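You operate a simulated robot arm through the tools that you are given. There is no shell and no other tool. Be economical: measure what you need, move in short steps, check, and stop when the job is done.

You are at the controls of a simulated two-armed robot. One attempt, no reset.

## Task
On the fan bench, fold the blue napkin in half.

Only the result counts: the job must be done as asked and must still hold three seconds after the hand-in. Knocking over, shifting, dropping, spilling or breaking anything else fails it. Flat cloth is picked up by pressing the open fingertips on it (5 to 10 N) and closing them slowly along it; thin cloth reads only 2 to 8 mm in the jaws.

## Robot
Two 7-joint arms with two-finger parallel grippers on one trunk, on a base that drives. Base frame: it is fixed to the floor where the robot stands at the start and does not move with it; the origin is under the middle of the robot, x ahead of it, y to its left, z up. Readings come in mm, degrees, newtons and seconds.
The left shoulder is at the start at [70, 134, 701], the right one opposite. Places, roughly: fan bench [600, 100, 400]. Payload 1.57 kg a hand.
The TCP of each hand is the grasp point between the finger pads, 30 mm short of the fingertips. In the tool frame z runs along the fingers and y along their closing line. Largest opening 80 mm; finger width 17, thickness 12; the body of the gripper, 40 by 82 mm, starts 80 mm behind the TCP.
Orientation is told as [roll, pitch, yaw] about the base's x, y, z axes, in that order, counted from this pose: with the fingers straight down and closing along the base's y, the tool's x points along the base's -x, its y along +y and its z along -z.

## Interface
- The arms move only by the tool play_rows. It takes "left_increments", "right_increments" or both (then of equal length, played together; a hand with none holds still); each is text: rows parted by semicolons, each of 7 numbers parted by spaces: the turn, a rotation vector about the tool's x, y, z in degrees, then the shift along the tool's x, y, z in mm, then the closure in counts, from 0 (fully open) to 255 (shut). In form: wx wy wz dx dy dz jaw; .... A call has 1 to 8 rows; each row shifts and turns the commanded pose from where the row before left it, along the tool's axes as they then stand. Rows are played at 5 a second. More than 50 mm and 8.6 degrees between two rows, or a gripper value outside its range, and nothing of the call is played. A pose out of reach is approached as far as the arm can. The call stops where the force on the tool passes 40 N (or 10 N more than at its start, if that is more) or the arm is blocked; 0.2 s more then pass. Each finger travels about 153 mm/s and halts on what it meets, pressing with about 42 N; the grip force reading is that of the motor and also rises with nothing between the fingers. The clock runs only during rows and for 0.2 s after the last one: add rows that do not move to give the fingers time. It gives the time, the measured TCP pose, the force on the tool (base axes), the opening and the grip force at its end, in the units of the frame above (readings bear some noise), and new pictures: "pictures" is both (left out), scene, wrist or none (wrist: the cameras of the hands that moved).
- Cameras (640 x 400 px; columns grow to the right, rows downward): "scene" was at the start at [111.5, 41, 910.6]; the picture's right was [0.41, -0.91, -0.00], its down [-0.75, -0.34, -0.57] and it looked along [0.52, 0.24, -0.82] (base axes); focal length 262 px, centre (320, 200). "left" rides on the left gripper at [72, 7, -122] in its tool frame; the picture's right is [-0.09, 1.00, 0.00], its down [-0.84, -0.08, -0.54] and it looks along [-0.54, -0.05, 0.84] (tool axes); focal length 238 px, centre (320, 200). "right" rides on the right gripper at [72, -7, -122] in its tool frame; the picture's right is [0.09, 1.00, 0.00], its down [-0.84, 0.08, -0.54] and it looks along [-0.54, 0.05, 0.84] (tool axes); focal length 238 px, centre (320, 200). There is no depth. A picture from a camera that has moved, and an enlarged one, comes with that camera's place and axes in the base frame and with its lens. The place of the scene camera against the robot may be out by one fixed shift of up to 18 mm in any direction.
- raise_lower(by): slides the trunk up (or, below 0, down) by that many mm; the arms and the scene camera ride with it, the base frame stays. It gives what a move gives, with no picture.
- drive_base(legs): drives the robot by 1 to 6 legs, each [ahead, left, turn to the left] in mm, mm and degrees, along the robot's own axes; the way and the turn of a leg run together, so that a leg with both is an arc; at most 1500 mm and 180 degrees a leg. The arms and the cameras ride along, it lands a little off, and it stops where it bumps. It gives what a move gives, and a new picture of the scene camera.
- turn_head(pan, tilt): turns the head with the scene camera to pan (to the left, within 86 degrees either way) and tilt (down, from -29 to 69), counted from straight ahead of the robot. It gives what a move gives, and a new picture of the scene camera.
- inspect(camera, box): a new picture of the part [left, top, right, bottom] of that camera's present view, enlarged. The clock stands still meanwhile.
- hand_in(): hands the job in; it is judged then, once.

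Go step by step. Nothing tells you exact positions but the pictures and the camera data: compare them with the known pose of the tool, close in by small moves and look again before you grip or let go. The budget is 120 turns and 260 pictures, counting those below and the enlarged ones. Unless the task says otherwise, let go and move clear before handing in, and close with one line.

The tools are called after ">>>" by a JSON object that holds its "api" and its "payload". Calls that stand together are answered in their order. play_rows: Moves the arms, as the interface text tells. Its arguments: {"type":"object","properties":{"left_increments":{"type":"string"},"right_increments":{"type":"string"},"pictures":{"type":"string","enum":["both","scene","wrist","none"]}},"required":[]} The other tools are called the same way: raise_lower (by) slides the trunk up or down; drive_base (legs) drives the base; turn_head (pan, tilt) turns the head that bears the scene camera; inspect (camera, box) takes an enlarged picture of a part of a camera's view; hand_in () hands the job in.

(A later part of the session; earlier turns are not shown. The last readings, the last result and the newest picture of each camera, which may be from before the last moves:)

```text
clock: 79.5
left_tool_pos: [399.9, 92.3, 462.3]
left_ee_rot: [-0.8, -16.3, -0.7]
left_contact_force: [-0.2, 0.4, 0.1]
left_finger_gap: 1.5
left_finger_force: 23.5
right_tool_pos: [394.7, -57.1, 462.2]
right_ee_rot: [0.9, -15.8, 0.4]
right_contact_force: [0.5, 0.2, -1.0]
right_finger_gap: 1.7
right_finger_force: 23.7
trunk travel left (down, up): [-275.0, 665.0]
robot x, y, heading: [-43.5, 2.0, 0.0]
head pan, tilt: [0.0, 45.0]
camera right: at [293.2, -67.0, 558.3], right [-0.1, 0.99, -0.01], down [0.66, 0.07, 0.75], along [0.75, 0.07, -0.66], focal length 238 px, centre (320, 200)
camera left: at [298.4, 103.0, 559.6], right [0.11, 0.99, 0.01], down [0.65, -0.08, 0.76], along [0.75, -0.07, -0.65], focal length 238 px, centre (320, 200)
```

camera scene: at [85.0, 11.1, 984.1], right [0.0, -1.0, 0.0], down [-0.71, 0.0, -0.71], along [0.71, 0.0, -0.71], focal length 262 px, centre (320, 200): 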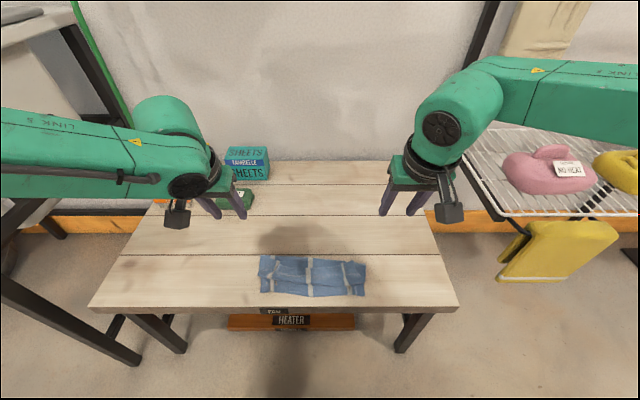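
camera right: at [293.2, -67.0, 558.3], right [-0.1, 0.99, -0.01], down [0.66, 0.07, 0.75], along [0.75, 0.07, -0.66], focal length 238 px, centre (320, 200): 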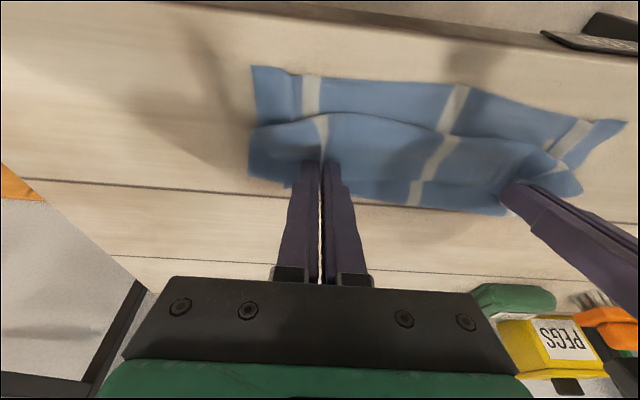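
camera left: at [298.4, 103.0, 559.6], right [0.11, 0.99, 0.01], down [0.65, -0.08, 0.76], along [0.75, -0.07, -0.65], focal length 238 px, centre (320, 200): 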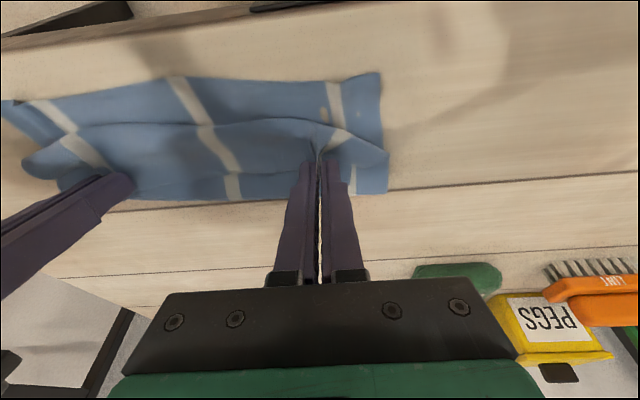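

Both ridges are pinched (1.5–1.7 mm). Now I unroll the flap: lift, then carry it forward over to the far side.

>>> {"api": "play_rows", "payload": {"left_increments": "0 0 0 -12.9 0 -16 255;0 0 0 -12.9 0 -16 255;0 0 0 -12.9 0 -16 255;0 0 0 -12.9 0 -16 255;0 0 0 0 0 0 255", "right_increments": "0 0 0 -12.9 0 -16 255;0 0 0 -12.9 0 -16 255;0 0 0 -12.9 0 -16 255;0 0 0 -12.9 0 -16 255;0 0 0 0 0 0 255", "pictures": "none"}}

>>> {"api": "drive_base", "payload": {"legs": [[60, 0, 0]]}}

```text
clock: 80.7
left_tool_pos: [430.9, 95.2, 539.0]
left_ee_rot: [-0.8, -16.3, -0.7]
left_contact_force: [-0.2, 0.2, 0.4]
left_finger_gap: 1.6
left_finger_force: 23.6
right_tool_pos: [427.7, -57.6, 538.8]
right_ee_rot: [0.9, -15.8, 0.4]
right_contact_force: [0.7, 0.0, 0.1]
right_finger_gap: 1.8
right_finger_force: 23.6
trunk travel left (down, up): [-275.0, 665.0]
robot x, y, heading: [-43.0, 2.3, -0.1]
head pan, tilt: [0.0, 45.0]
```

```text
clock: 81.7
left_tool_pos: [491.4, 93.4, 537.8]
left_ee_rot: [-0.9, -16.2, -0.7]
left_contact_force: [-0.6, -0.5, 0.2]
left_finger_gap: 1.9
left_finger_force: 23.4
right_tool_pos: [487.6, -58.5, 536.2]
right_ee_rot: [0.8, -15.7, 0.5]
right_contact_force: [-0.3, -0.1, -0.2]
right_finger_gap: 1.7
right_finger_force: 23.9
trunk travel left (down, up): [-275.0, 665.0]
robot x, y, heading: [19.9, 2.5, -0.3]
head pan, tilt: [0.0, 45.0]
camera scene: at [144.7, 10.7, 924.1], right [0.0, -1.0, 0.0], down [-0.71, 0.0, -0.71], along [0.71, 0.0, -0.71], focal length 262 px, centre (320, 200)
```

scene: 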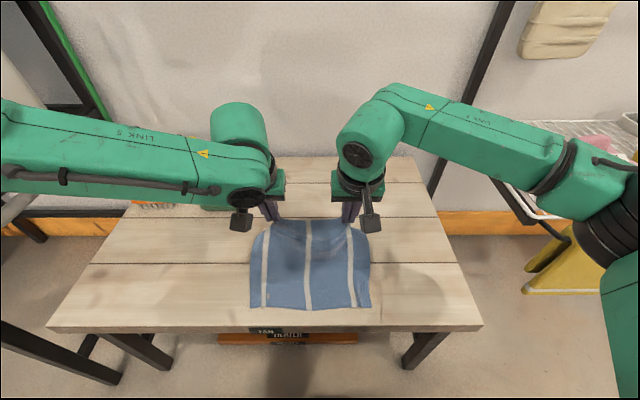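

It unrolled cleanly. I lay the far side back down flat.

>>> {"api": "raise_lower", "payload": {"by": -35}}

>>> {"api": "drive_base", "payload": {"legs": [[28, 0, 0]]}}

>>> {"api": "play_rows", "payload": {"left_increments": "0 0 0 -6 2 12 255;0 0 0 -6 2 12 255;0 0 0 -4 1 12 255;0 0 0 0 0 6 255;0 0 0 0 0 0 255", "right_increments": "0 0 0 -6 -5 12 255;0 0 0 -6 -5 12 255;0 0 0 -4 -4 12 255;0 0 0 0 0 6 255;0 0 0 0 0 0 255", "pictures": "scene"}}

```text
clock: 82.4
left_tool_pos: [491.0, 94.3, 503.5]
left_ee_rot: [-0.9, -16.3, -0.7]
left_contact_force: [1.2, -0.1, -0.6]
left_finger_gap: 1.5
left_finger_force: 23.5
right_tool_pos: [487.5, -58.2, 502.8]
right_ee_rot: [0.8, -15.9, 0.4]
right_contact_force: [0.3, -0.2, -0.8]
right_finger_gap: 1.7
right_finger_force: 23.6
trunk travel left (down, up): [-240.0, 700.0]
robot x, y, heading: [13.5, -0.2, -0.1]
head pan, tilt: [0.0, 45.0]
```

```text
clock: 83.3
left_tool_pos: [520.0, 93.5, 503.9]
left_ee_rot: [-0.9, -16.2, -0.8]
left_contact_force: [-0.3, 0.9, 0.0]
left_finger_gap: 1.4
left_finger_force: 23.7
right_tool_pos: [514.7, -58.3, 502.8]
right_ee_rot: [0.9, -15.7, 0.4]
right_contact_force: [0.3, -0.8, -0.7]
right_finger_gap: 2.0
right_finger_force: 23.6
trunk travel left (down, up): [-240.0, 700.0]
robot x, y, heading: [43.8, 0.7, -0.1]
head pan, tilt: [0.0, 45.0]
camera scene: at [172.7, 10.7, 889.2], right [0.0, -1.0, 0.0], down [-0.71, 0.0, -0.71], along [0.71, 0.0, -0.71], focal length 262 px, centre (320, 200)
```

scene: 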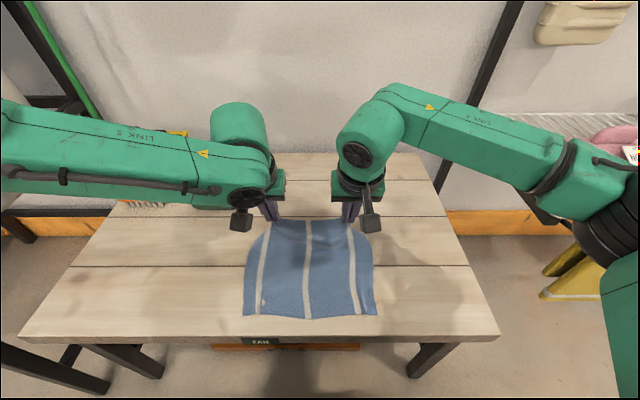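

```text
clock: 84.5
left_tool_pos: [546.2, 98.1, 468.1]
left_ee_rot: [-1.0, -16.4, -0.9]
left_contact_force: [0.5, -11.8, -1.0]
left_finger_gap: 1.8
left_finger_force: 23.1
right_tool_pos: [543.3, -70.7, 467.3]
right_ee_rot: [1.0, -15.7, 0.5]
right_contact_force: [-0.3, 11.3, -0.1]
right_finger_gap: 1.5
right_finger_force: 23.6
trunk travel left (down, up): [-240.0, 700.0]
robot x, y, heading: [45.1, -3.8, -0.5]
head pan, tilt: [0.0, 45.0]
camera scene: at [172.2, 10.7, 889.2], right [0.0, -1.0, 0.0], down [-0.71, 0.0, -0.71], along [0.71, 0.0, -0.71], focal length 262 px, centre (320, 200)
```

scene: 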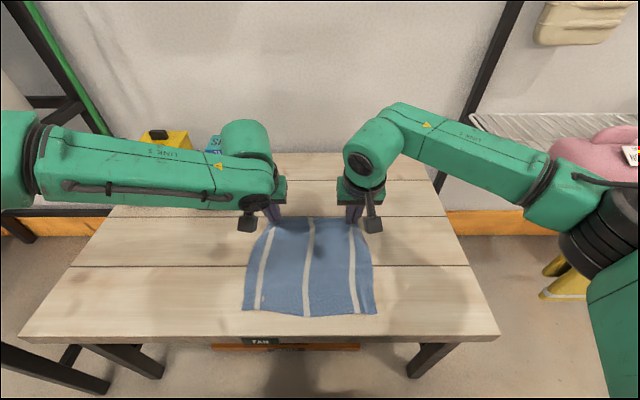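

Flat again and taut. I set the edge down, release, and lift clear.

>>> {"api": "play_rows", "payload": {"left_increments": "0 0 0 2 0 8 255;0 0 0 1 0 4 255;0 0 0 0 0 0 200;0 0 0 0 0 0 130;0 0 0 0 0 0 130;0 0 0 -9 0 -33 130;0 0 0 -9 0 -33 130;0 0 0 -9 20 -33 130", "right_increments": "0 0 0 2 0 8 255;0 0 0 1 0 4 255;0 0 0 0 0 0 200;0 0 0 0 0 0 130;0 0 0 0 0 0 130;0 0 0 -9 0 -33 130;0 0 0 -9 0 -33 130;0 0 0 -9 -20 -33 130", "pictures": "none"}}

>>> {"api": "play_rows", "payload": {"left_increments": "0 4 -8 0 0 0 130;0 4 -8 0 0 0 130;0 4 -8 0 0 0 130;0 4 -8 0 0 0 130;0 0 -8 0 0 0 130;0 0 -8 0 0 0 130;0 0 -8 0 0 0 130;0 0 -8 0 0 0 130", "right_increments": "0 4 8 0 0 0 130;0 4 8 0 0 0 130;0 4 8 0 0 0 130;0 4 8 0 0 0 130;0 0 8 0 0 0 130;0 0 8 0 0 0 130;0 0 8 0 0 0 130;0 0 8 0 0 0 130", "pictures": "scene"}}

```text
clock: 86.3
left_tool_pos: [545.1, 118.4, 558.6]
left_ee_rot: [-1.0, -16.2, -0.7]
left_contact_force: [-0.4, -0.5, 0.1]
left_finger_gap: 39.2
left_finger_force: 0.0
right_tool_pos: [541.9, -92.9, 557.6]
right_ee_rot: [0.8, -15.8, 0.5]
right_contact_force: [0.4, -0.6, 0.3]
right_finger_gap: 39.3
right_finger_force: 0.1
trunk travel left (down, up): [-240.0, 700.0]
robot x, y, heading: [46.9, 0.5, 0.0]
head pan, tilt: [0.0, 45.0]
```

```text
refused: row 1 steps farther than a row can; nothing moved
```

The turn was slightly too big per row, and the sign needs care: turning about the tool's downward z reverses the yaw. I redo it in smaller rows, with the cameras swinging outward.

>>> {"api": "play_rows", "payload": {"left_increments": "0 8 0 0 0 0 130;0 8 0 0 0 0 130;0 0 8 0 0 0 130;0 0 8 0 0 0 130;0 0 8 0 0 0 130;0 0 8 0 0 0 130;0 0 8 0 0 0 130;0 0 8 0 0 0 130", "right_increments": "0 8 0 0 0 0 130;0 8 0 0 0 0 130;0 0 -8 0 0 0 130;0 0 -8 0 0 0 130;0 0 -8 0 0 0 130;0 0 -8 0 0 0 130;0 0 -8 0 0 0 130;0 0 -8 0 0 0 130", "pictures": "scene"}}

```text
clock: 88.1
left_tool_pos: [546.4, 119.7, 557.4]
left_ee_rot: [-0.4, -0.9, -49.2]
left_contact_force: [0.8, 0.1, -0.2]
left_finger_gap: 39.3
left_finger_force: 0.1
right_tool_pos: [541.9, -93.0, 556.2]
right_ee_rot: [0.8, -0.2, 28.7]
right_contact_force: [0.3, 0.1, -0.1]
right_finger_gap: 39.0
right_finger_force: 0.2
right hand out of reach, approached as far as the arm can: row 6, 7, 8
trunk travel left (down, up): [-240.0, 700.0]
robot x, y, heading: [42.1, -1.4, -0.3]
head pan, tilt: [0.0, 45.0]
camera scene: at [172.3, 10.7, 889.2], right [0.0, -1.0, 0.0], down [-0.71, 0.0, -0.71], along [0.71, 0.0, -0.71], focal length 262 px, centre (320, 200)
```

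scene: 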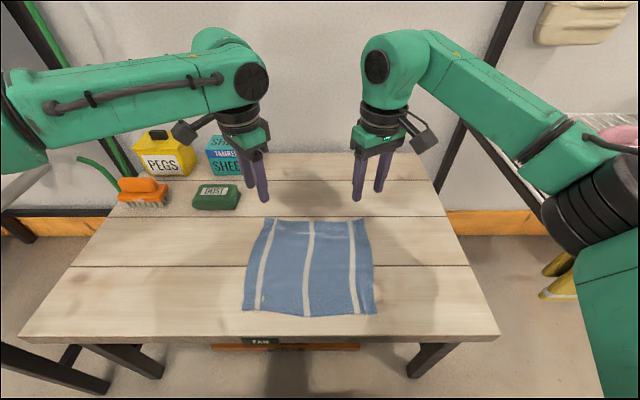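

The left turns fine, but the right is limited outward. I'll turn the right the other way, so both have yaw -90 and the cameras don't clash.

>>> {"api": "play_rows", "payload": {"left_increments": "0 0 8 0 0 0 130;0 0 8 0 0 0 130;0 0 8 0 0 0 130;0 0 8 0 0 0 130;0 0 8 0 0 0 130;0 0 0 0 0 0 130;0 0 0 0 0 0 130;0 0 0 0 0 0 130", "right_increments": "0 0 8 0 0 0 130;0 0 8 0 0 0 130;0 0 8 0 0 0 130;0 0 8 0 0 0 130;0 0 8 0 0 0 130;0 0 8 0 0 0 130;0 0 8 0 0 0 130;0 0 8 0 0 0 130", "pictures": "none"}}

>>> {"api": "play_rows", "payload": {"right_increments": "0 0 8 0 0 0 130;0 0 8 0 0 0 130;0 0 8 0 0 0 130;0 0 8 0 0 0 130;0 0 8 0 0 0 130;0 0 8 0 0 0 130;0 0 7 0 0 0 130;0 0 0 0 0 0 130", "pictures": "scene"}}

```text
clock: 89.9
left_tool_pos: [545.8, 120.6, 557.1]
left_ee_rot: [0.2, -0.9, -89.1]
left_contact_force: [0.0, 0.1, 0.5]
left_finger_gap: 39.3
left_finger_force: 0.1
right_tool_pos: [542.6, -91.8, 556.7]
right_ee_rot: [0.6, 0.6, -35.5]
right_contact_force: [1.2, -0.3, 0.3]
right_finger_gap: 39.1
right_finger_force: 0.1
trunk travel left (down, up): [-240.0, 700.0]
robot x, y, heading: [46.5, 3.8, -0.1]
head pan, tilt: [0.0, 45.0]
```

```text
clock: 91.7
left_tool_pos: [544.8, 118.3, 557.4]
left_ee_rot: [0.0, -0.9, -89.0]
left_contact_force: [0.4, -0.3, -0.1]
left_finger_gap: 39.2
left_finger_force: 0.0
right_tool_pos: [541.7, -93.9, 555.4]
right_ee_rot: [-0.2, 0.9, -90.4]
right_contact_force: [-0.1, -0.5, 0.5]
right_finger_gap: 39.0
right_finger_force: 0.0
trunk travel left (down, up): [-240.0, 700.0]
robot x, y, heading: [47.2, -2.7, -0.3]
head pan, tilt: [0.0, 45.0]
camera scene: at [172.3, 10.7, 889.2], right [0.0, -1.0, 0.0], down [-0.71, 0.0, -0.71], along [0.71, 0.0, -0.71], focal length 262 px, centre (320, 200)
```

scene: 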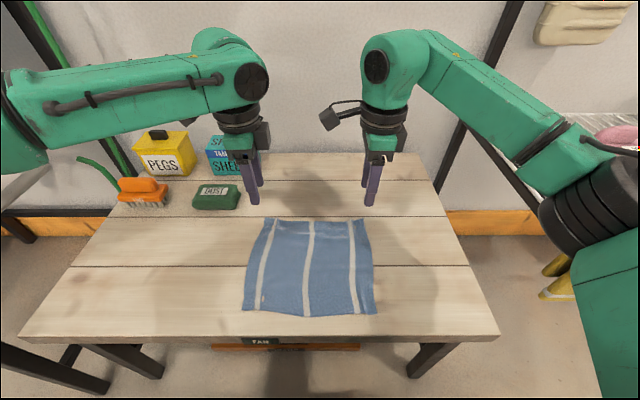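

Both are at yaw -90 and the napkin is flat. Before gripping, I test that the tools can tilt forward in this orientation.

>>> {"api": "play_rows", "payload": {"left_increments": "-8 0 0 0 0 0 130;-8 0 0 0 0 0 130;-8 0 0 0 0 0 130;-8 0 0 0 0 0 130;-8 0 0 0 0 0 130;-8 0 0 0 0 0 130;-8 0 0 0 0 0 130;-8 0 0 0 0 0 130", "right_increments": "-8 0 0 0 0 0 130;-8 0 0 0 0 0 130;-8 0 0 0 0 0 130;-8 0 0 0 0 0 130;-8 0 0 0 0 0 130;-8 0 0 0 0 0 130;-8 0 0 0 0 0 130;-8 0 0 0 0 0 130", "pictures": "scene"}}

```text
clock: 93.5
left_tool_pos: [545.3, 118.5, 557.0]
left_ee_rot: [64.2, -1.0, -89.0]
left_contact_force: [0.0, 0.0, -0.4]
left_finger_gap: 39.2
left_finger_force: 0.1
right_tool_pos: [542.9, -91.3, 555.1]
right_ee_rot: [63.8, 0.9, -90.3]
right_contact_force: [-0.1, -0.3, -0.3]
right_finger_gap: 39.2
right_finger_force: 0.1
trunk travel left (down, up): [-240.0, 700.0]
robot x, y, heading: [46.0, -0.3, -0.4]
head pan, tilt: [0.0, 45.0]
camera scene: at [172.3, 10.7, 889.3], right [0.0, -1.0, 0.0], down [-0.71, 0.0, -0.71], along [0.71, 0.0, -0.71], focal length 262 px, centre (320, 200)
```

scene: 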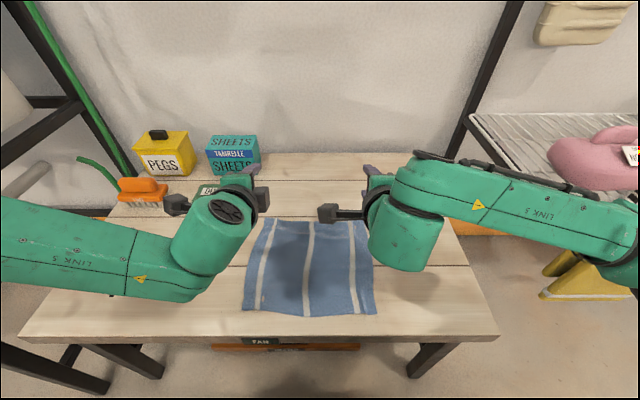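

Tilting to 64° works for both. I tilt back upright and lower over the far edge.

>>> {"api": "play_rows", "payload": {"left_increments": "8 0 0 0 0 0 160;8 0 0 0 0 0 160;8 0 0 0 0 0 160;8 0 0 0 0 0 160;8 0 0 0 0 0 160;8 0 0 0 0 0 160;8 0 0 0 0 0 160;8 0 0 0 0 0 160", "right_increments": "8 0 0 0 0 0 160;8 0 0 0 0 0 160;8 0 0 0 0 0 160;8 0 0 0 0 0 160;8 0 0 0 0 0 160;8 0 0 0 0 0 160;8 0 0 0 0 0 160;8 0 0 0 0 0 160", "pictures": "none"}}

>>> {"api": "play_rows", "payload": {"left_increments": "0 0 0 -5 -1 25 160;0 0 0 -5 -1 25 160;0 0 0 0 -1 25 160;0 0 0 0 0 10 160;0 0 0 0 0 0 160", "right_increments": "0 0 0 -2 0 25 160;0 0 0 -2 0 25 160;0 0 0 0 0 25 160;0 0 0 0 0 10 160;0 0 0 0 0 0 160", "pictures": "both"}}

```text
clock: 95.3
left_tool_pos: [544.5, 119.5, 556.8]
left_ee_rot: [0.0, -1.0, -89.1]
left_contact_force: [0.4, 0.6, -0.4]
left_finger_gap: 29.9
left_finger_force: 0.1
right_tool_pos: [542.4, -91.8, 556.1]
right_ee_rot: [-0.5, 0.9, -90.3]
right_contact_force: [-0.5, -0.3, -0.3]
right_finger_gap: 29.4
right_finger_force: 0.0
trunk travel left (down, up): [-240.0, 700.0]
robot x, y, heading: [42.9, 3.0, -0.5]
head pan, tilt: [0.0, 45.0]
```

```text
clock: 96.5
left_tool_pos: [537.8, 110.4, 472.8]
left_ee_rot: [0.4, -0.9, -89.0]
left_contact_force: [-0.1, -0.2, 0.0]
left_finger_gap: 29.8
left_finger_force: 0.0
left hand out of reach, approached as far as the arm can: row 3
right_tool_pos: [541.9, -95.5, 470.7]
right_ee_rot: [-0.3, 0.9, -90.3]
right_contact_force: [-1.3, -0.1, 0.3]
right_finger_gap: 29.9
right_finger_force: 0.1
trunk travel left (down, up): [-240.0, 700.0]
robot x, y, heading: [45.2, -1.9, -0.3]
head pan, tilt: [0.0, 45.0]
camera scene: at [172.3, 10.7, 889.2], right [0.0, -1.0, 0.0], down [-0.71, 0.0, -0.71], along [0.71, 0.0, -0.71], focal length 262 px, centre (320, 200)
camera right: at [536.4, -26.0, 591.9], right [1.0, 0.09, 0.0], down [0.07, -0.85, 0.53], along [0.04, -0.53, -0.85], focal length 238 px, centre (320, 200)
camera left: at [544.8, 184.8, 594.2], right [1.0, -0.08, 0.01], down [-0.07, -0.83, 0.56], along [-0.04, -0.55, -0.83], focal length 238 px, centre (320, 200)
```

scene: 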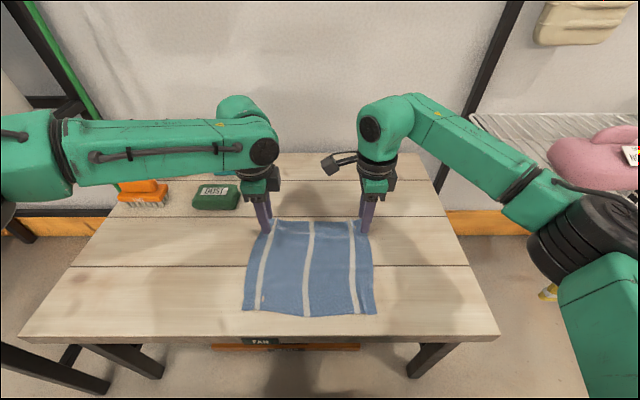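
right: 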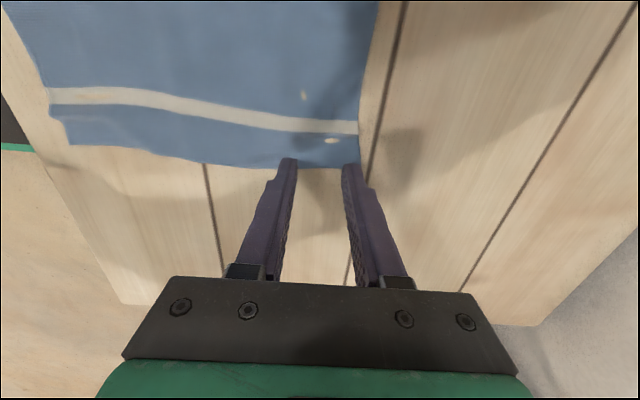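
left: 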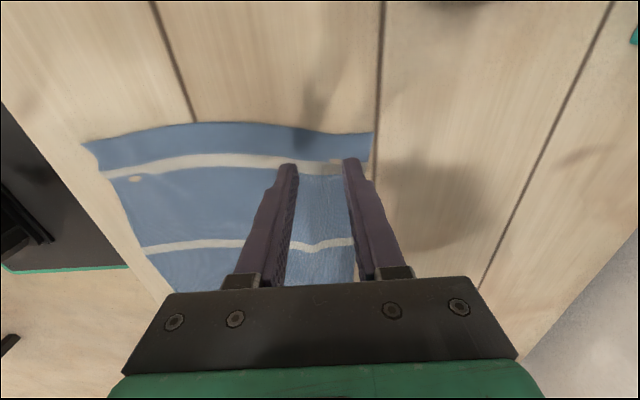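

Corners per the wrist cameras are far-right (572,-100), far-left (580,126), near-right (354,-101) and near-left (363,135). I shift the right inward 12 mm, then lower with the trunk to just above the cloth.

>>> {"api": "play_rows", "payload": {"right_increments": "0 0 0 6.5 -2 0 160;0 0 0 6.5 -2 2 160;0 0 0 0 0 0 160", "left_increments": "0 0 0 0 0 2 160;0 0 0 0 0 2 160;0 0 0 0 0 0 160", "pictures": "none"}}

>>> {"api": "raise_lower", "payload": {"by": -14}}

```text
clock: 97.3
left_tool_pos: [538.3, 111.9, 468.8]
left_ee_rot: [0.3, -1.0, -89.1]
left_contact_force: [-0.3, -0.4, -0.2]
left_finger_gap: 29.6
left_finger_force: 0.2
right_tool_pos: [537.7, -83.0, 469.3]
right_ee_rot: [-0.2, 0.9, -90.3]
right_contact_force: [-0.2, -0.6, 0.5]
right_finger_gap: 29.9
right_finger_force: 0.1
trunk travel left (down, up): [-240.0, 700.0]
robot x, y, heading: [45.5, -2.2, -0.0]
head pan, tilt: [0.0, 45.0]
```

```text
clock: 97.9
left_tool_pos: [538.8, 112.3, 454.1]
left_ee_rot: [0.3, -0.9, -88.9]
left_contact_force: [-0.7, -0.4, -0.7]
left_finger_gap: 29.7
left_finger_force: 0.0
right_tool_pos: [537.3, -82.8, 454.8]
right_ee_rot: [-0.2, 1.0, -90.2]
right_contact_force: [0.2, -0.2, 0.1]
right_finger_gap: 29.9
right_finger_force: 0.0
trunk travel left (down, up): [-226.0, 714.0]
robot x, y, heading: [46.2, -1.5, -0.2]
head pan, tilt: [0.0, 45.0]
```

>>> {"api": "play_rows", "payload": {"left_increments": "0 0 0 0 0 1.5 160;0 0 0 0 0 1 160;0 0 0 0 0 0.5 160;0 0 0 0 0 0 160", "right_increments": "0 0 0 0 0 1.5 160;0 0 0 0 0 1 160;0 0 0 0 0 0.5 160;0 0 0 0 0 0 160", "pictures": "wrist"}}

```text
clock: 98.9
left_tool_pos: [536.6, 111.8, 452.7]
left_ee_rot: [0.4, -1.1, -89.0]
left_contact_force: [-0.4, 0.2, 0.6]
left_finger_gap: 29.7
left_finger_force: 0.0
right_tool_pos: [537.2, -82.2, 451.6]
right_ee_rot: [-0.2, 0.9, -90.3]
right_contact_force: [0.1, -0.3, 0.6]
right_finger_gap: 29.9
right_finger_force: 0.0
trunk travel left (down, up): [-226.0, 714.0]
robot x, y, heading: [43.6, 3.6, -0.1]
head pan, tilt: [0.0, 45.0]
camera right: at [532.2, -12.5, 573.3], right [1.0, 0.09, 0.0], down [0.07, -0.85, 0.53], along [0.04, -0.53, -0.85], focal length 238 px, centre (320, 200)
camera left: at [544.5, 186.6, 573.1], right [1.0, -0.08, 0.01], down [-0.07, -0.83, 0.56], along [-0.04, -0.56, -0.83], focal length 238 px, centre (320, 200)
```

right: 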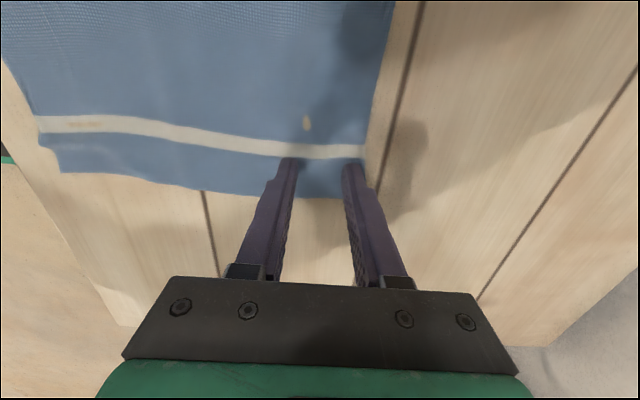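
left: 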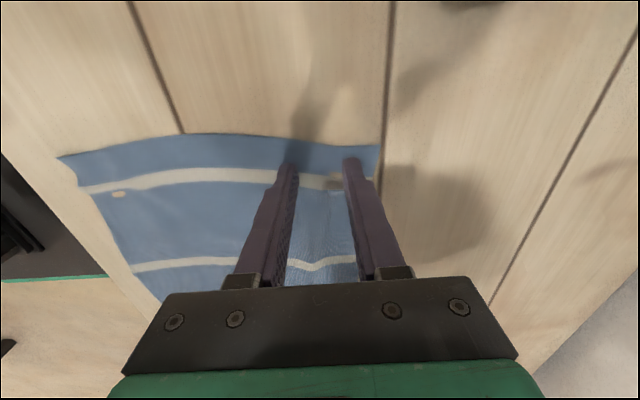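

Placement is good. I press further until contact.

>>> {"api": "play_rows", "payload": {"left_increments": "0 0 0 0 0 0.8 160;0 0 0 0 0 0.8 160;0 0 0 0 0 0 160", "right_increments": "0 0 0 0 0 0.7 160;0 0 0 0 0 0.5 160;0 0 0 0 0 0 160", "pictures": "none"}}

```text
clock: 99.7
left_tool_pos: [537.8, 112.7, 451.7]
left_ee_rot: [0.5, -1.0, -89.0]
left_contact_force: [0.2, -0.4, 2.7]
left_finger_gap: 29.3
left_finger_force: 0.1
right_tool_pos: [537.4, -81.2, 450.6]
right_ee_rot: [-0.1, 0.9, -90.4]
right_contact_force: [1.2, -1.1, 7.1]
right_finger_gap: 30.2
right_finger_force: 0.6
trunk travel left (down, up): [-226.0, 714.0]
robot x, y, heading: [44.2, -0.2, -0.1]
head pan, tilt: [0.0, 45.0]
```

Contact on both sides. I add a little press, then close slowly.

>>> {"api": "play_rows", "payload": {"left_increments": "0 0 0 0 0 0.8 160;0 0 0 0 0 0 167;0 0 0 0 0 0 174;0 0 0 0 0 0 181;0 0 0 0 0 0 188;0 0 0 0 0 0 195;0 0 0 0 0 0 202;0 0 0 0 0 0 209", "right_increments": "0 0 0 0 0 0.3 160;0 0 0 0 0 0 167;0 0 0 0 0 0 174;0 0 0 0 0 0 181;0 0 0 0 0 0 188;0 0 0 0 0 0 195;0 0 0 0 0 0 202;0 0 0 0 0 0 209", "pictures": "none"}}

```text
clock: 101.5
left_tool_pos: [537.6, 111.5, 451.4]
left_ee_rot: [0.7, -1.1, -88.9]
left_contact_force: [1.4, 0.8, 10.0]
left_finger_gap: 12.7
left_finger_force: 0.1
right_tool_pos: [536.2, -81.8, 450.4]
right_ee_rot: [-0.2, 0.9, -90.3]
right_contact_force: [-1.3, -0.1, 5.5]
right_finger_gap: 13.5
right_finger_force: 0.0
trunk travel left (down, up): [-226.0, 714.0]
robot x, y, heading: [43.7, -2.3, -0.2]
head pan, tilt: [0.0, 45.0]
```

>>> {"api": "play_rows", "payload": {"left_increments": "0 0 0 0 0 0 216;0 0 0 0 0 0 223;0 0 0 0 0 0 230;0 0 0 0 0 0 237;0 0 0 0 0 0 245;0 0 0 0 0 0 255;0 0 0 0 0 0 255", "right_increments": "0 0 0 0 0 0.1 216;0 0 0 0 0 0.1 223;0 0 0 0 0 0 230;0 0 0 0 0 0 237;0 0 0 0 0 0 245;0 0 0 0 0 0 255;0 0 0 0 0 0 255", "pictures": "wrist"}}

```text
clock: 103.1
left_tool_pos: [536.9, 112.4, 452.0]
left_ee_rot: [0.7, -1.1, -89.0]
left_contact_force: [0.4, -1.3, 11.6]
left_finger_gap: 1.7
left_finger_force: 23.8
right_tool_pos: [536.8, -81.7, 452.4]
right_ee_rot: [0.0, 0.9, -90.3]
right_contact_force: [0.2, 1.2, 4.4]
right_finger_gap: 1.7
right_finger_force: 24.0
trunk travel left (down, up): [-226.0, 714.0]
robot x, y, heading: [42.9, -3.0, -0.3]
head pan, tilt: [0.0, 45.0]
camera right: at [531.1, -12.4, 572.9], right [1.0, 0.09, 0.0], down [0.07, -0.85, 0.53], along [0.05, -0.53, -0.85], focal length 238 px, centre (320, 200)
camera left: at [543.2, 186.7, 572.0], right [1.0, -0.08, 0.01], down [-0.07, -0.83, 0.56], along [-0.03, -0.56, -0.83], focal length 238 px, centre (320, 200)
```

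right: 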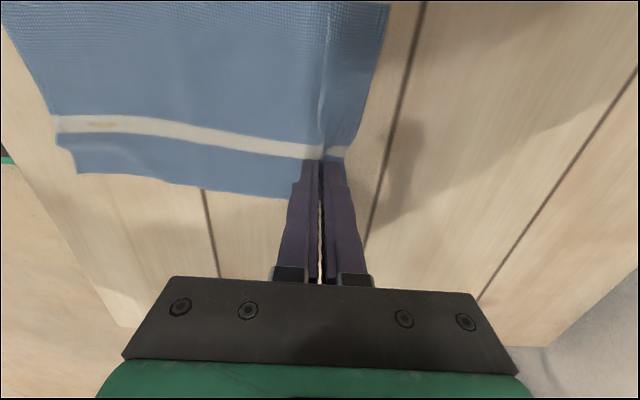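
left: 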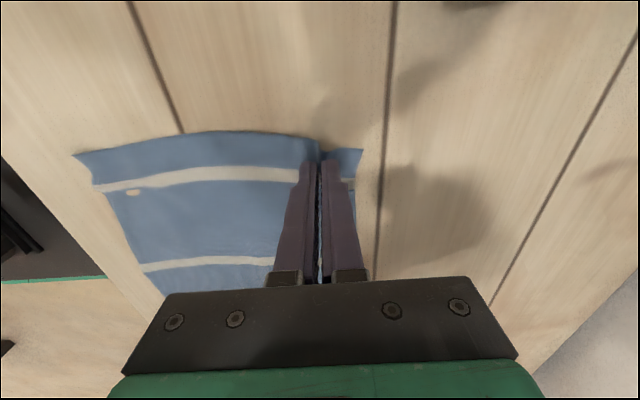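

Both gripped, but with about 25 mm of free tail beyond the fingers, which would fold back on top again. I'll reopen slowly to let the cloth spread, then regrip with the far finger just outside the edge so no tail remains.

>>> {"api": "play_rows", "payload": {"left_increments": "0 0 0 0 0 0 235;0 0 0 0 0 0 215;0 0 0 0 0 0 195;0 0 0 0 0 0 175;0 0 0 0 0 0 160;0 0 0 0 0 -8 160;0 0 0 0 0 -10 160;0 0 0 0 0 0 160", "right_increments": "0 0 0 0 0 0 235;0 0 0 0 0 0 215;0 0 0 0 0 0 195;0 0 0 0 0 0 175;0 0 0 0 0 0 160;0 0 0 0 0 -8 160;0 0 0 0 0 -10 160;0 0 0 0 0 0 160", "pictures": "wrist"}}

```text
clock: 104.9
left_tool_pos: [538.1, 112.2, 468.5]
left_ee_rot: [0.3, -1.0, -89.1]
left_contact_force: [0.1, -0.2, -0.2]
left_finger_gap: 30.0
left_finger_force: 0.1
right_tool_pos: [537.5, -82.6, 468.4]
right_ee_rot: [-0.4, 0.8, -90.3]
right_contact_force: [0.3, 0.0, 0.9]
right_finger_gap: 29.7
right_finger_force: 0.0
trunk travel left (down, up): [-226.0, 714.0]
robot x, y, heading: [47.9, 0.2, -0.1]
head pan, tilt: [0.0, 45.0]
camera right: at [532.3, -13.1, 589.4], right [1.0, 0.09, 0.0], down [0.07, -0.85, 0.53], along [0.04, -0.53, -0.85], focal length 238 px, centre (320, 200)
camera left: at [544.9, 186.9, 589.2], right [1.0, -0.07, 0.01], down [-0.07, -0.83, 0.56], along [-0.04, -0.55, -0.83], focal length 238 px, centre (320, 200)
```

right: 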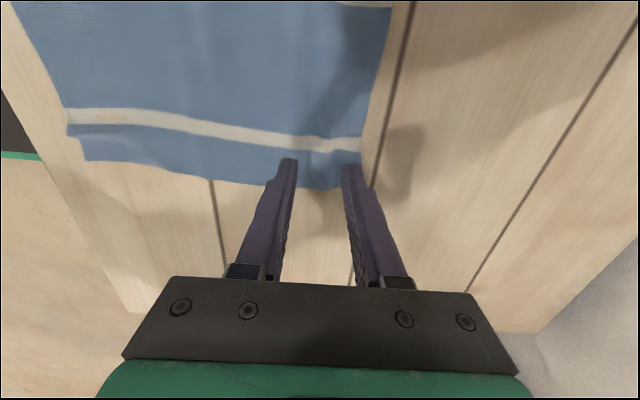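
left: 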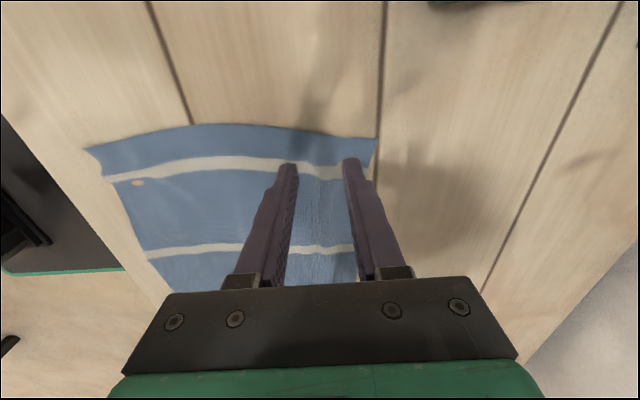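

The cloth spread flat again. The left hand needs about 30 mm more reach to straddle the edge, and the floor ahead and table legs leave enough room, so I drive 30 mm ahead and a little left.

>>> {"api": "drive_base", "payload": {"legs": [[28, 10, 0]]}}

```text
clock: 105.7
left_tool_pos: [566.5, 122.9, 468.5]
left_ee_rot: [0.3, -1.1, -89.0]
left_contact_force: [0.0, 0.3, 0.2]
left_finger_gap: 30.2
left_finger_force: 0.0
right_tool_pos: [566.2, -73.1, 466.7]
right_ee_rot: [-0.2, 0.9, -90.4]
right_contact_force: [0.2, 0.9, -1.0]
right_finger_gap: 29.8
right_finger_force: 0.0
trunk travel left (down, up): [-226.0, 714.0]
robot x, y, heading: [69.8, 10.2, 0.1]
head pan, tilt: [0.0, 45.0]
camera scene: at [200.7, 20.9, 875.2], right [0.0, -1.0, 0.0], down [-0.71, 0.0, -0.71], along [0.71, 0.0, -0.71], focal length 262 px, centre (320, 200)
```

scene: 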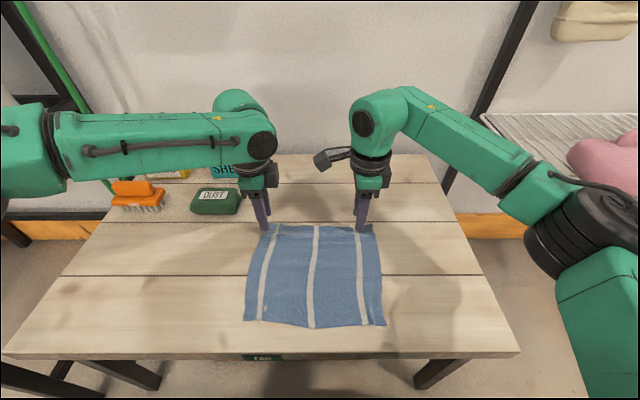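

I position the hands so the far finger is just beyond the edge, with a 22 mm opening.

>>> {"api": "play_rows", "payload": {"left_increments": "0 0 0 -6 3 0 185;0 0 0 -6 3 4 185;0 0 0 0 0 4 185;0 0 0 0 0 0 185", "right_increments": "0 0 0 -6 -3 0 185;0 0 0 -5 -2 4 185;0 0 0 0 0 3 185;0 0 0 0 0 0 185", "pictures": "wrist"}}

>>> {"api": "inspect", "payload": {"camera": "left", "box": [240, 100, 440, 225]}}

>>> {"api": "inspect", "payload": {"camera": "right", "box": [240, 100, 440, 225]}}

```text
clock: 106.7
left_tool_pos: [564.5, 119.1, 461.5]
left_ee_rot: [0.4, -1.0, -88.9]
left_contact_force: [0.1, -0.6, 0.7]
left_finger_gap: 22.1
left_finger_force: 0.1
left hand out of reach, approached as far as the arm can: row 1, 2
right_tool_pos: [560.3, -83.7, 460.5]
right_ee_rot: [-0.2, 0.9, -90.3]
right_contact_force: [-0.3, -0.2, -0.4]
right_finger_gap: 22.1
right_finger_force: 0.0
trunk travel left (down, up): [-226.0, 714.0]
robot x, y, heading: [67.4, 11.1, -0.3]
head pan, tilt: [0.0, 45.0]
camera right: at [555.1, -14.1, 581.6], right [1.0, 0.09, 0.0], down [0.07, -0.85, 0.53], along [0.04, -0.53, -0.85], focal length 238 px, centre (320, 200)
camera left: at [571.8, 192.7, 583.1], right [1.0, -0.08, 0.01], down [-0.07, -0.83, 0.56], along [-0.04, -0.56, -0.83], focal length 238 px, centre (320, 200)
```

right: 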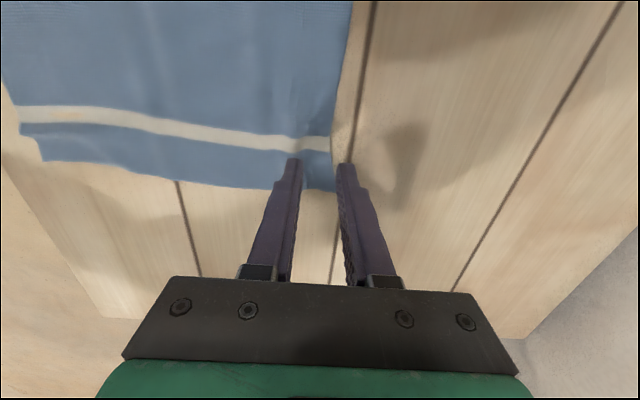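
left: 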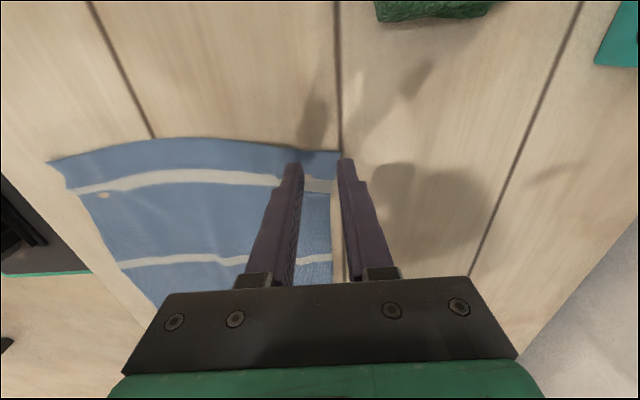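

```text
3.20 times, centred on (340, 162) of left
camera zoom: at [571.8, 192.7, 583.1], right [1.0, -0.08, 0.01], down [-0.07, -0.83, 0.56], along [-0.04, -0.56, -0.83], focal length 763 px, centre (256, 320)
```

zoom: 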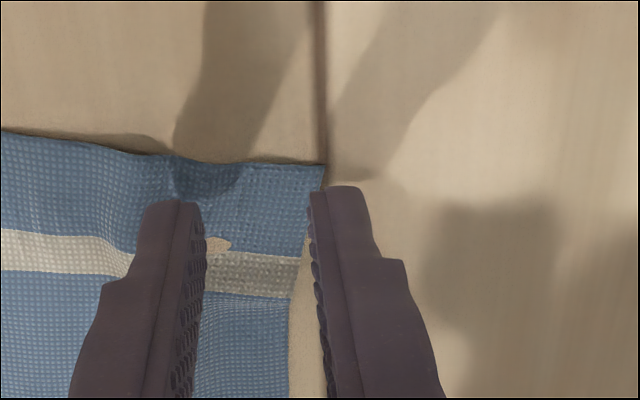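

```text
3.20 times, centred on (340, 162) of right
camera zoom: at [555.1, -14.1, 581.6], right [1.0, 0.09, 0.0], down [0.07, -0.85, 0.53], along [0.04, -0.53, -0.85], focal length 763 px, centre (256, 320)
```

zoom: 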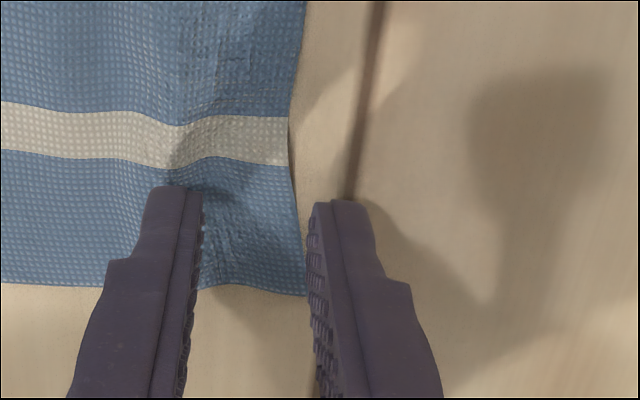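

The far finger stands just beyond the edge on both sides. I lower with the trunk, then press gently.

>>> {"api": "raise_lower", "payload": {"by": -8}}

>>> {"api": "play_rows", "payload": {"left_increments": "0 0 0 0 0 1 185;0 0 0 0 0 1 185;0 0 0 0 0 0.6 185;0 0 0 0 0 0 185", "right_increments": "0 0 0 0 0 0.7 185;0 0 0 0 0 0.7 185;0 0 0 0 0 0.3 185;0 0 0 0 0 0 185", "pictures": "none"}}

```text
clock: 107.3
left_tool_pos: [564.5, 118.1, 454.5]
left_ee_rot: [0.4, -1.1, -89.1]
left_contact_force: [0.3, 0.2, -0.3]
left_finger_gap: 21.7
left_finger_force: 0.1
right_tool_pos: [561.5, -83.7, 452.4]
right_ee_rot: [-0.2, 0.9, -90.2]
right_contact_force: [-0.3, 0.4, 0.6]
right_finger_gap: 21.8
right_finger_force: 0.0
trunk travel left (down, up): [-218.0, 722.0]
robot x, y, heading: [73.3, 9.4, -0.3]
head pan, tilt: [0.0, 45.0]
```

```text
clock: 108.3
left_tool_pos: [564.7, 119.0, 451.4]
left_ee_rot: [0.4, -1.2, -89.0]
left_contact_force: [-0.6, -0.4, 0.5]
left_finger_gap: 22.0
left_finger_force: 0.1
right_tool_pos: [559.5, -83.2, 451.5]
right_ee_rot: [-0.1, 1.0, -90.2]
right_contact_force: [1.0, -0.2, 7.6]
right_finger_gap: 22.0
right_finger_force: 0.1
trunk travel left (down, up): [-218.0, 722.0]
robot x, y, heading: [70.0, 9.4, -0.2]
head pan, tilt: [0.0, 45.0]
```

The right is at 7.6 N; the left needs a little more.

>>> {"api": "play_rows", "payload": {"left_increments": "0 0 0 0 0 0.7 185;0 0 0 0 0 0.6 185;0 0 0 0 0 0 185", "pictures": "none"}}

```text
clock: 109.1
left_tool_pos: [564.7, 120.2, 451.1]
left_ee_rot: [0.5, -1.1, -89.1]
left_contact_force: [0.5, 0.2, 2.9]
left_finger_gap: 22.4
left_finger_force: 0.4
right_tool_pos: [560.0, -83.6, 451.1]
right_ee_rot: [-0.1, 0.8, -90.3]
right_contact_force: [1.9, 1.0, 9.3]
right_finger_gap: 22.3
right_finger_force: 0.3
trunk travel left (down, up): [-218.0, 722.0]
robot x, y, heading: [73.8, 10.3, -0.2]
head pan, tilt: [0.0, 45.0]
```

>>> {"api": "play_rows", "payload": {"left_increments": "0 0 0 0 0 0.8 185;0 0 0 0 0 0 191;0 0 0 0 0 0 197;0 0 0 0 0 0 203;0 0 0 0 0 0 209;0 0 0 0 0 0 215;0 0 0 0 0 0 221;0 0 0 0 0 0 227", "right_increments": "0 0 0 0 0 0 185;0 0 0 0 0 0 191;0 0 0 0 0 0 197;0 0 0 0 0 0 203;0 0 0 0 0 0 209;0 0 0 0 0 0 215;0 0 0 0 0 0 221;0 0 0 0 0 0 227", "pictures": "none"}}

>>> {"api": "play_rows", "payload": {"left_increments": "0 0 0 0 0 0 233;0 0 0 0 0 0 239;0 0 0 0 0 0 247;0 0 0 0 0 0 255;0 0 0 0 0 0 255;0 0 0 0 0 0 255", "right_increments": "0 0 0 0 0 0 233;0 0 0 0 0 0 239;0 0 0 0 0 0 247;0 0 0 0 0 0 255;0 0 0 0 0 0 255;0 0 0 0 0 0 255", "pictures": "wrist"}}

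```text
clock: 110.9
left_tool_pos: [564.6, 117.6, 450.4]
left_ee_rot: [0.6, -1.1, -89.0]
left_contact_force: [0.7, -0.4, 11.4]
left_finger_gap: 8.6
left_finger_force: 0.0
right_tool_pos: [559.7, -83.8, 452.5]
right_ee_rot: [0.0, 0.9, -90.3]
right_contact_force: [-1.0, 0.9, 5.2]
right_finger_gap: 8.0
right_finger_force: 0.0
trunk travel left (down, up): [-218.0, 722.0]
robot x, y, heading: [72.6, 7.1, -0.3]
head pan, tilt: [0.0, 45.0]
```

```text
clock: 112.3
left_tool_pos: [565.1, 119.3, 450.9]
left_ee_rot: [0.7, -1.0, -89.0]
left_contact_force: [-2.3, -0.5, 12.5]
left_finger_gap: 1.8
left_finger_force: 23.5
right_tool_pos: [559.8, -84.2, 451.9]
right_ee_rot: [-0.1, 0.9, -90.3]
right_contact_force: [-0.5, 0.6, 2.5]
right_finger_gap: 1.9
right_finger_force: 23.7
trunk travel left (down, up): [-218.0, 722.0]
robot x, y, heading: [71.3, 8.5, -0.2]
head pan, tilt: [0.0, 45.0]
camera right: at [553.9, -14.3, 573.0], right [1.0, 0.09, 0.0], down [0.07, -0.85, 0.53], along [0.05, -0.53, -0.85], focal length 238 px, centre (320, 200)
camera left: at [570.4, 193.3, 572.0], right [1.0, -0.08, 0.01], down [-0.07, -0.83, 0.56], along [-0.03, -0.56, -0.83], focal length 238 px, centre (320, 200)
```

right: 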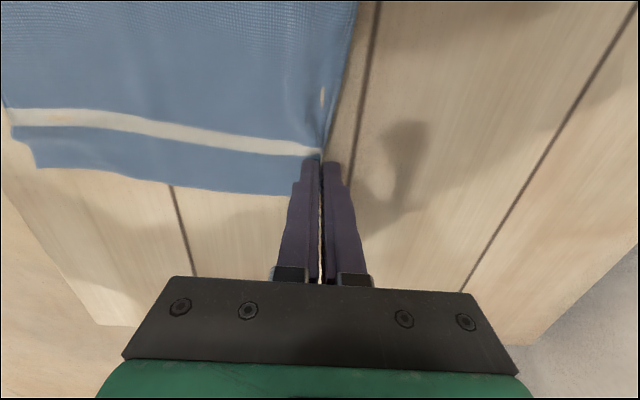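
left: 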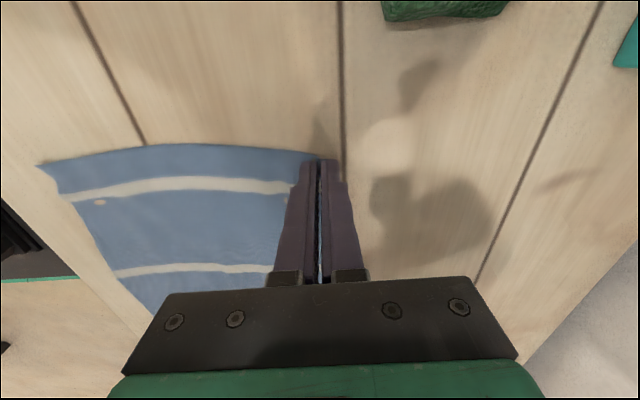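

A clean edge grip with no tail on both sides (1.8 and 1.9 mm). I lift along the arc while tilting the tools.

>>> {"api": "play_rows", "payload": {"left_increments": "-4 0 0 0 -4 -9.2 255;-4 0 0 0 -3.3 -9.5 255;-4 0 0 0 -2.6 -9.6 255;-4 0 0 0 -1.9 -9.8 255;-4 0 0 0 -1.2 -9.8 255;-4 0 0 0 -0.4 -9.8 255;-4 0 0 0 0.3 -9.8 255;-4 0 0 0 1 -9.8 255", "right_increments": "-4 0 0 0 -4 -9.2 255;-4 0 0 0 -3.3 -9.5 255;-4 0 0 0 -2.6 -9.6 255;-4 0 0 0 -1.9 -9.8 255;-4 0 0 0 -1.2 -9.8 255;-4 0 0 0 -0.4 -9.8 255;-4 0 0 0 0.3 -9.8 255;-4 0 0 0 1 -9.8 255", "pictures": "scene"}}

```text
clock: 114.1
left_tool_pos: [533.2, 119.3, 523.6]
left_ee_rot: [32.5, -1.0, -89.0]
left_contact_force: [0.1, -1.2, 0.1]
left_finger_gap: 1.5
left_finger_force: 23.0
right_tool_pos: [529.5, -84.2, 525.5]
right_ee_rot: [31.9, 0.9, -90.4]
right_contact_force: [0.1, 1.3, -0.6]
right_finger_gap: 1.5
right_finger_force: 23.4
trunk travel left (down, up): [-218.0, 722.0]
robot x, y, heading: [74.1, 7.5, -0.2]
head pan, tilt: [0.0, 45.0]
camera scene: at [200.2, 20.8, 867.3], right [0.0, -1.0, 0.0], down [-0.71, 0.0, -0.71], along [0.71, 0.0, -0.71], focal length 262 px, centre (320, 200)
```

scene: 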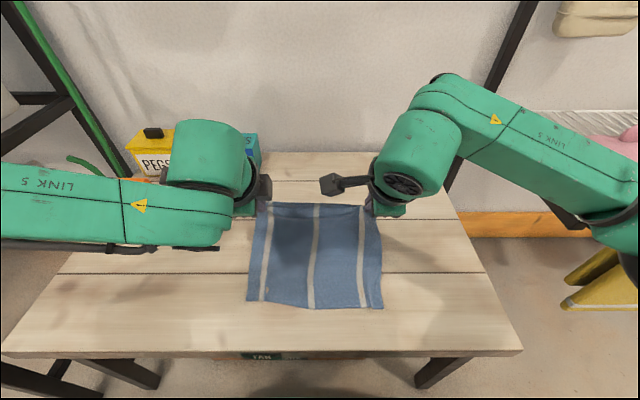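

All good. I drive back to bring the edge above the middle line, then tilt further.

>>> {"api": "drive_base", "payload": {"legs": [[-55, 0, 0]]}}

>>> {"api": "play_rows", "payload": {"left_increments": "-4 0 0 0 0 0 255;-4 0 0 0 0 0 255;-4 0 0 0 0 0 255;-4 0 0 0 0 0 255;-4 0 0 0 0 0 255;-4 0 0 0 0 0 255;-4 0 0 0 0 0 255;-4 0 0 0 0 0 255", "right_increments": "-4 0 0 0 0 0 255;-4 0 0 0 0 0 255;-4 0 0 0 0 0 255;-4 0 0 0 0 0 255;-4 0 0 0 0 0 255;-4 0 0 0 0 0 255;-4 0 0 0 0 0 255;-4 0 0 0 0 0 255", "pictures": "scene"}}

>>> {"api": "inspect", "payload": {"camera": "scene", "box": [210, 180, 410, 305]}}

```text
clock: 115.0
left_tool_pos: [477.9, 117.8, 523.2]
left_ee_rot: [32.3, -1.1, -89.2]
left_contact_force: [-0.5, -1.1, 0.5]
left_finger_gap: 2.0
left_finger_force: 23.0
right_tool_pos: [475.5, -84.6, 525.3]
right_ee_rot: [31.8, 0.9, -90.5]
right_contact_force: [0.2, 1.4, -0.9]
right_finger_gap: 1.8
right_finger_force: 23.4
trunk travel left (down, up): [-218.0, 722.0]
robot x, y, heading: [20.0, 9.6, -0.3]
head pan, tilt: [0.0, 45.0]
camera scene: at [145.5, 20.9, 867.3], right [0.0, -1.0, 0.0], down [-0.71, 0.0, -0.71], along [0.71, 0.0, -0.71], focal length 262 px, centre (320, 200)
```

scene: 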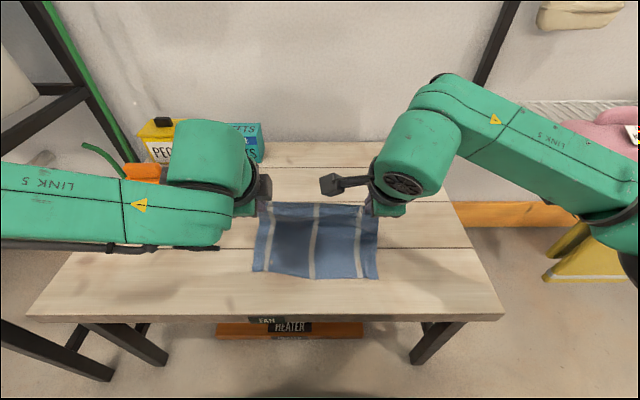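

```text
clock: 116.8
left_tool_pos: [478.0, 117.6, 523.8]
left_ee_rot: [40.3, -0.9, -89.1]
left_contact_force: [-0.5, -2.5, 1.0]
left_finger_gap: 1.9
left_finger_force: 23.5
left hand out of reach, approached as far as the arm can: row 3, 4, 5, 6, 7, 8
right_tool_pos: [475.3, -83.7, 524.9]
right_ee_rot: [63.8, 0.9, -90.3]
right_contact_force: [-0.3, 2.2, 0.1]
right_finger_gap: 1.7
right_finger_force: 23.3
trunk travel left (down, up): [-218.0, 722.0]
robot x, y, heading: [19.2, 9.4, -0.0]
head pan, tilt: [0.0, 45.0]
camera scene: at [145.8, 20.9, 867.3], right [0.0, -1.0, 0.0], down [-0.71, 0.0, -0.71], along [0.71, 0.0, -0.71], focal length 262 px, centre (320, 200)
```

scene: 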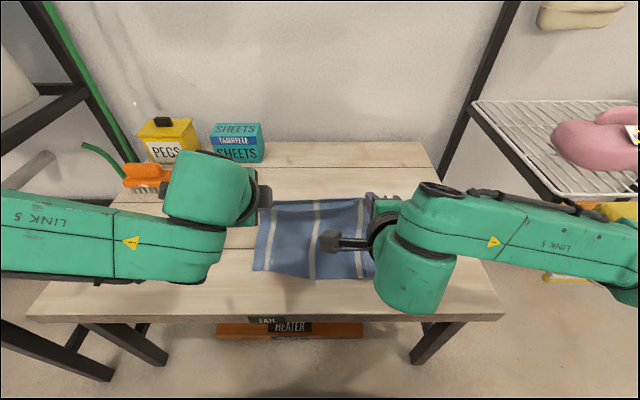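

```text
3.20 times, centred on (310, 242) of scene
camera zoom: at [145.8, 20.9, 867.3], right [0.0, -1.0, 0.0], down [-0.71, 0.0, -0.71], along [0.71, 0.0, -0.71], focal length 838 px, centre (352, 64)
```

zoom: 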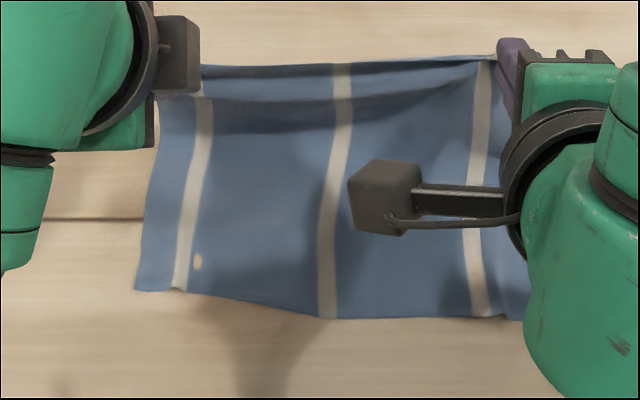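

The left's tilt is limited this close in. I move both hands forward 40 mm relative to the base, finish the left's tilt, and will make up for it by driving back.

>>> {"api": "play_rows", "payload": {"left_increments": "0 0 0 0 7.7 6.4 255;0 0 0 0 7.7 6.4 255;-4 0 0 0 7.7 6.4 255;-4 0 0 0 7.7 6.4 255;-4 0 0 0 0 0 255;-4 0 0 0 0 0 255;-4 0 0 0 0 0 255;-4 0 0 0 0 0 255", "right_increments": "0 0 0 0 4.4 9 255;0 0 0 0 4.4 9 255;0 0 0 0 4.4 9 255;0 0 0 0 4.4 9 255;0 0 0 0 0 0 255;0 0 0 0 0 0 255;0 0 0 0 0 0 255;0 0 0 0 0 0 255", "pictures": "none"}}

>>> {"api": "drive_base", "payload": {"legs": [[-50, 0, 0]]}}

```text
clock: 118.6
left_tool_pos: [518.3, 119.8, 524.3]
left_ee_rot: [64.5, -1.1, -89.2]
left_contact_force: [0.7, -3.0, 0.8]
left_finger_gap: 1.6
left_finger_force: 24.1
right_tool_pos: [514.8, -85.7, 522.9]
right_ee_rot: [63.8, 0.9, -90.3]
right_contact_force: [-0.4, 3.7, -0.1]
right_finger_gap: 1.3
right_finger_force: 23.2
trunk travel left (down, up): [-218.0, 722.0]
robot x, y, heading: [17.8, 10.4, -0.4]
head pan, tilt: [0.0, 45.0]
```

```text
clock: 119.5
left_tool_pos: [468.6, 119.4, 524.2]
left_ee_rot: [64.4, -1.0, -89.1]
left_contact_force: [-0.1, -3.5, 0.3]
left_finger_gap: 1.9
left_finger_force: 23.5
right_tool_pos: [464.3, -84.6, 523.3]
right_ee_rot: [63.8, 0.9, -90.4]
right_contact_force: [-0.2, 3.6, 0.3]
right_finger_gap: 1.7
right_finger_force: 22.8
trunk travel left (down, up): [-218.0, 722.0]
robot x, y, heading: [-27.3, 8.6, 0.2]
head pan, tilt: [0.0, 45.0]
camera scene: at [96.0, 21.0, 867.3], right [0.0, -1.0, 0.0], down [-0.71, 0.0, -0.71], along [0.71, 0.0, -0.71], focal length 262 px, centre (320, 200)
```

scene: 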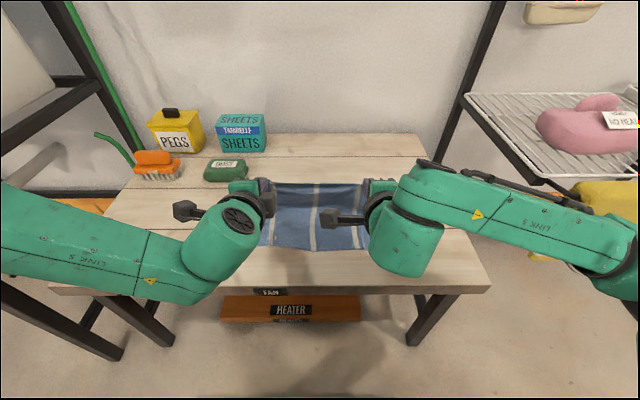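

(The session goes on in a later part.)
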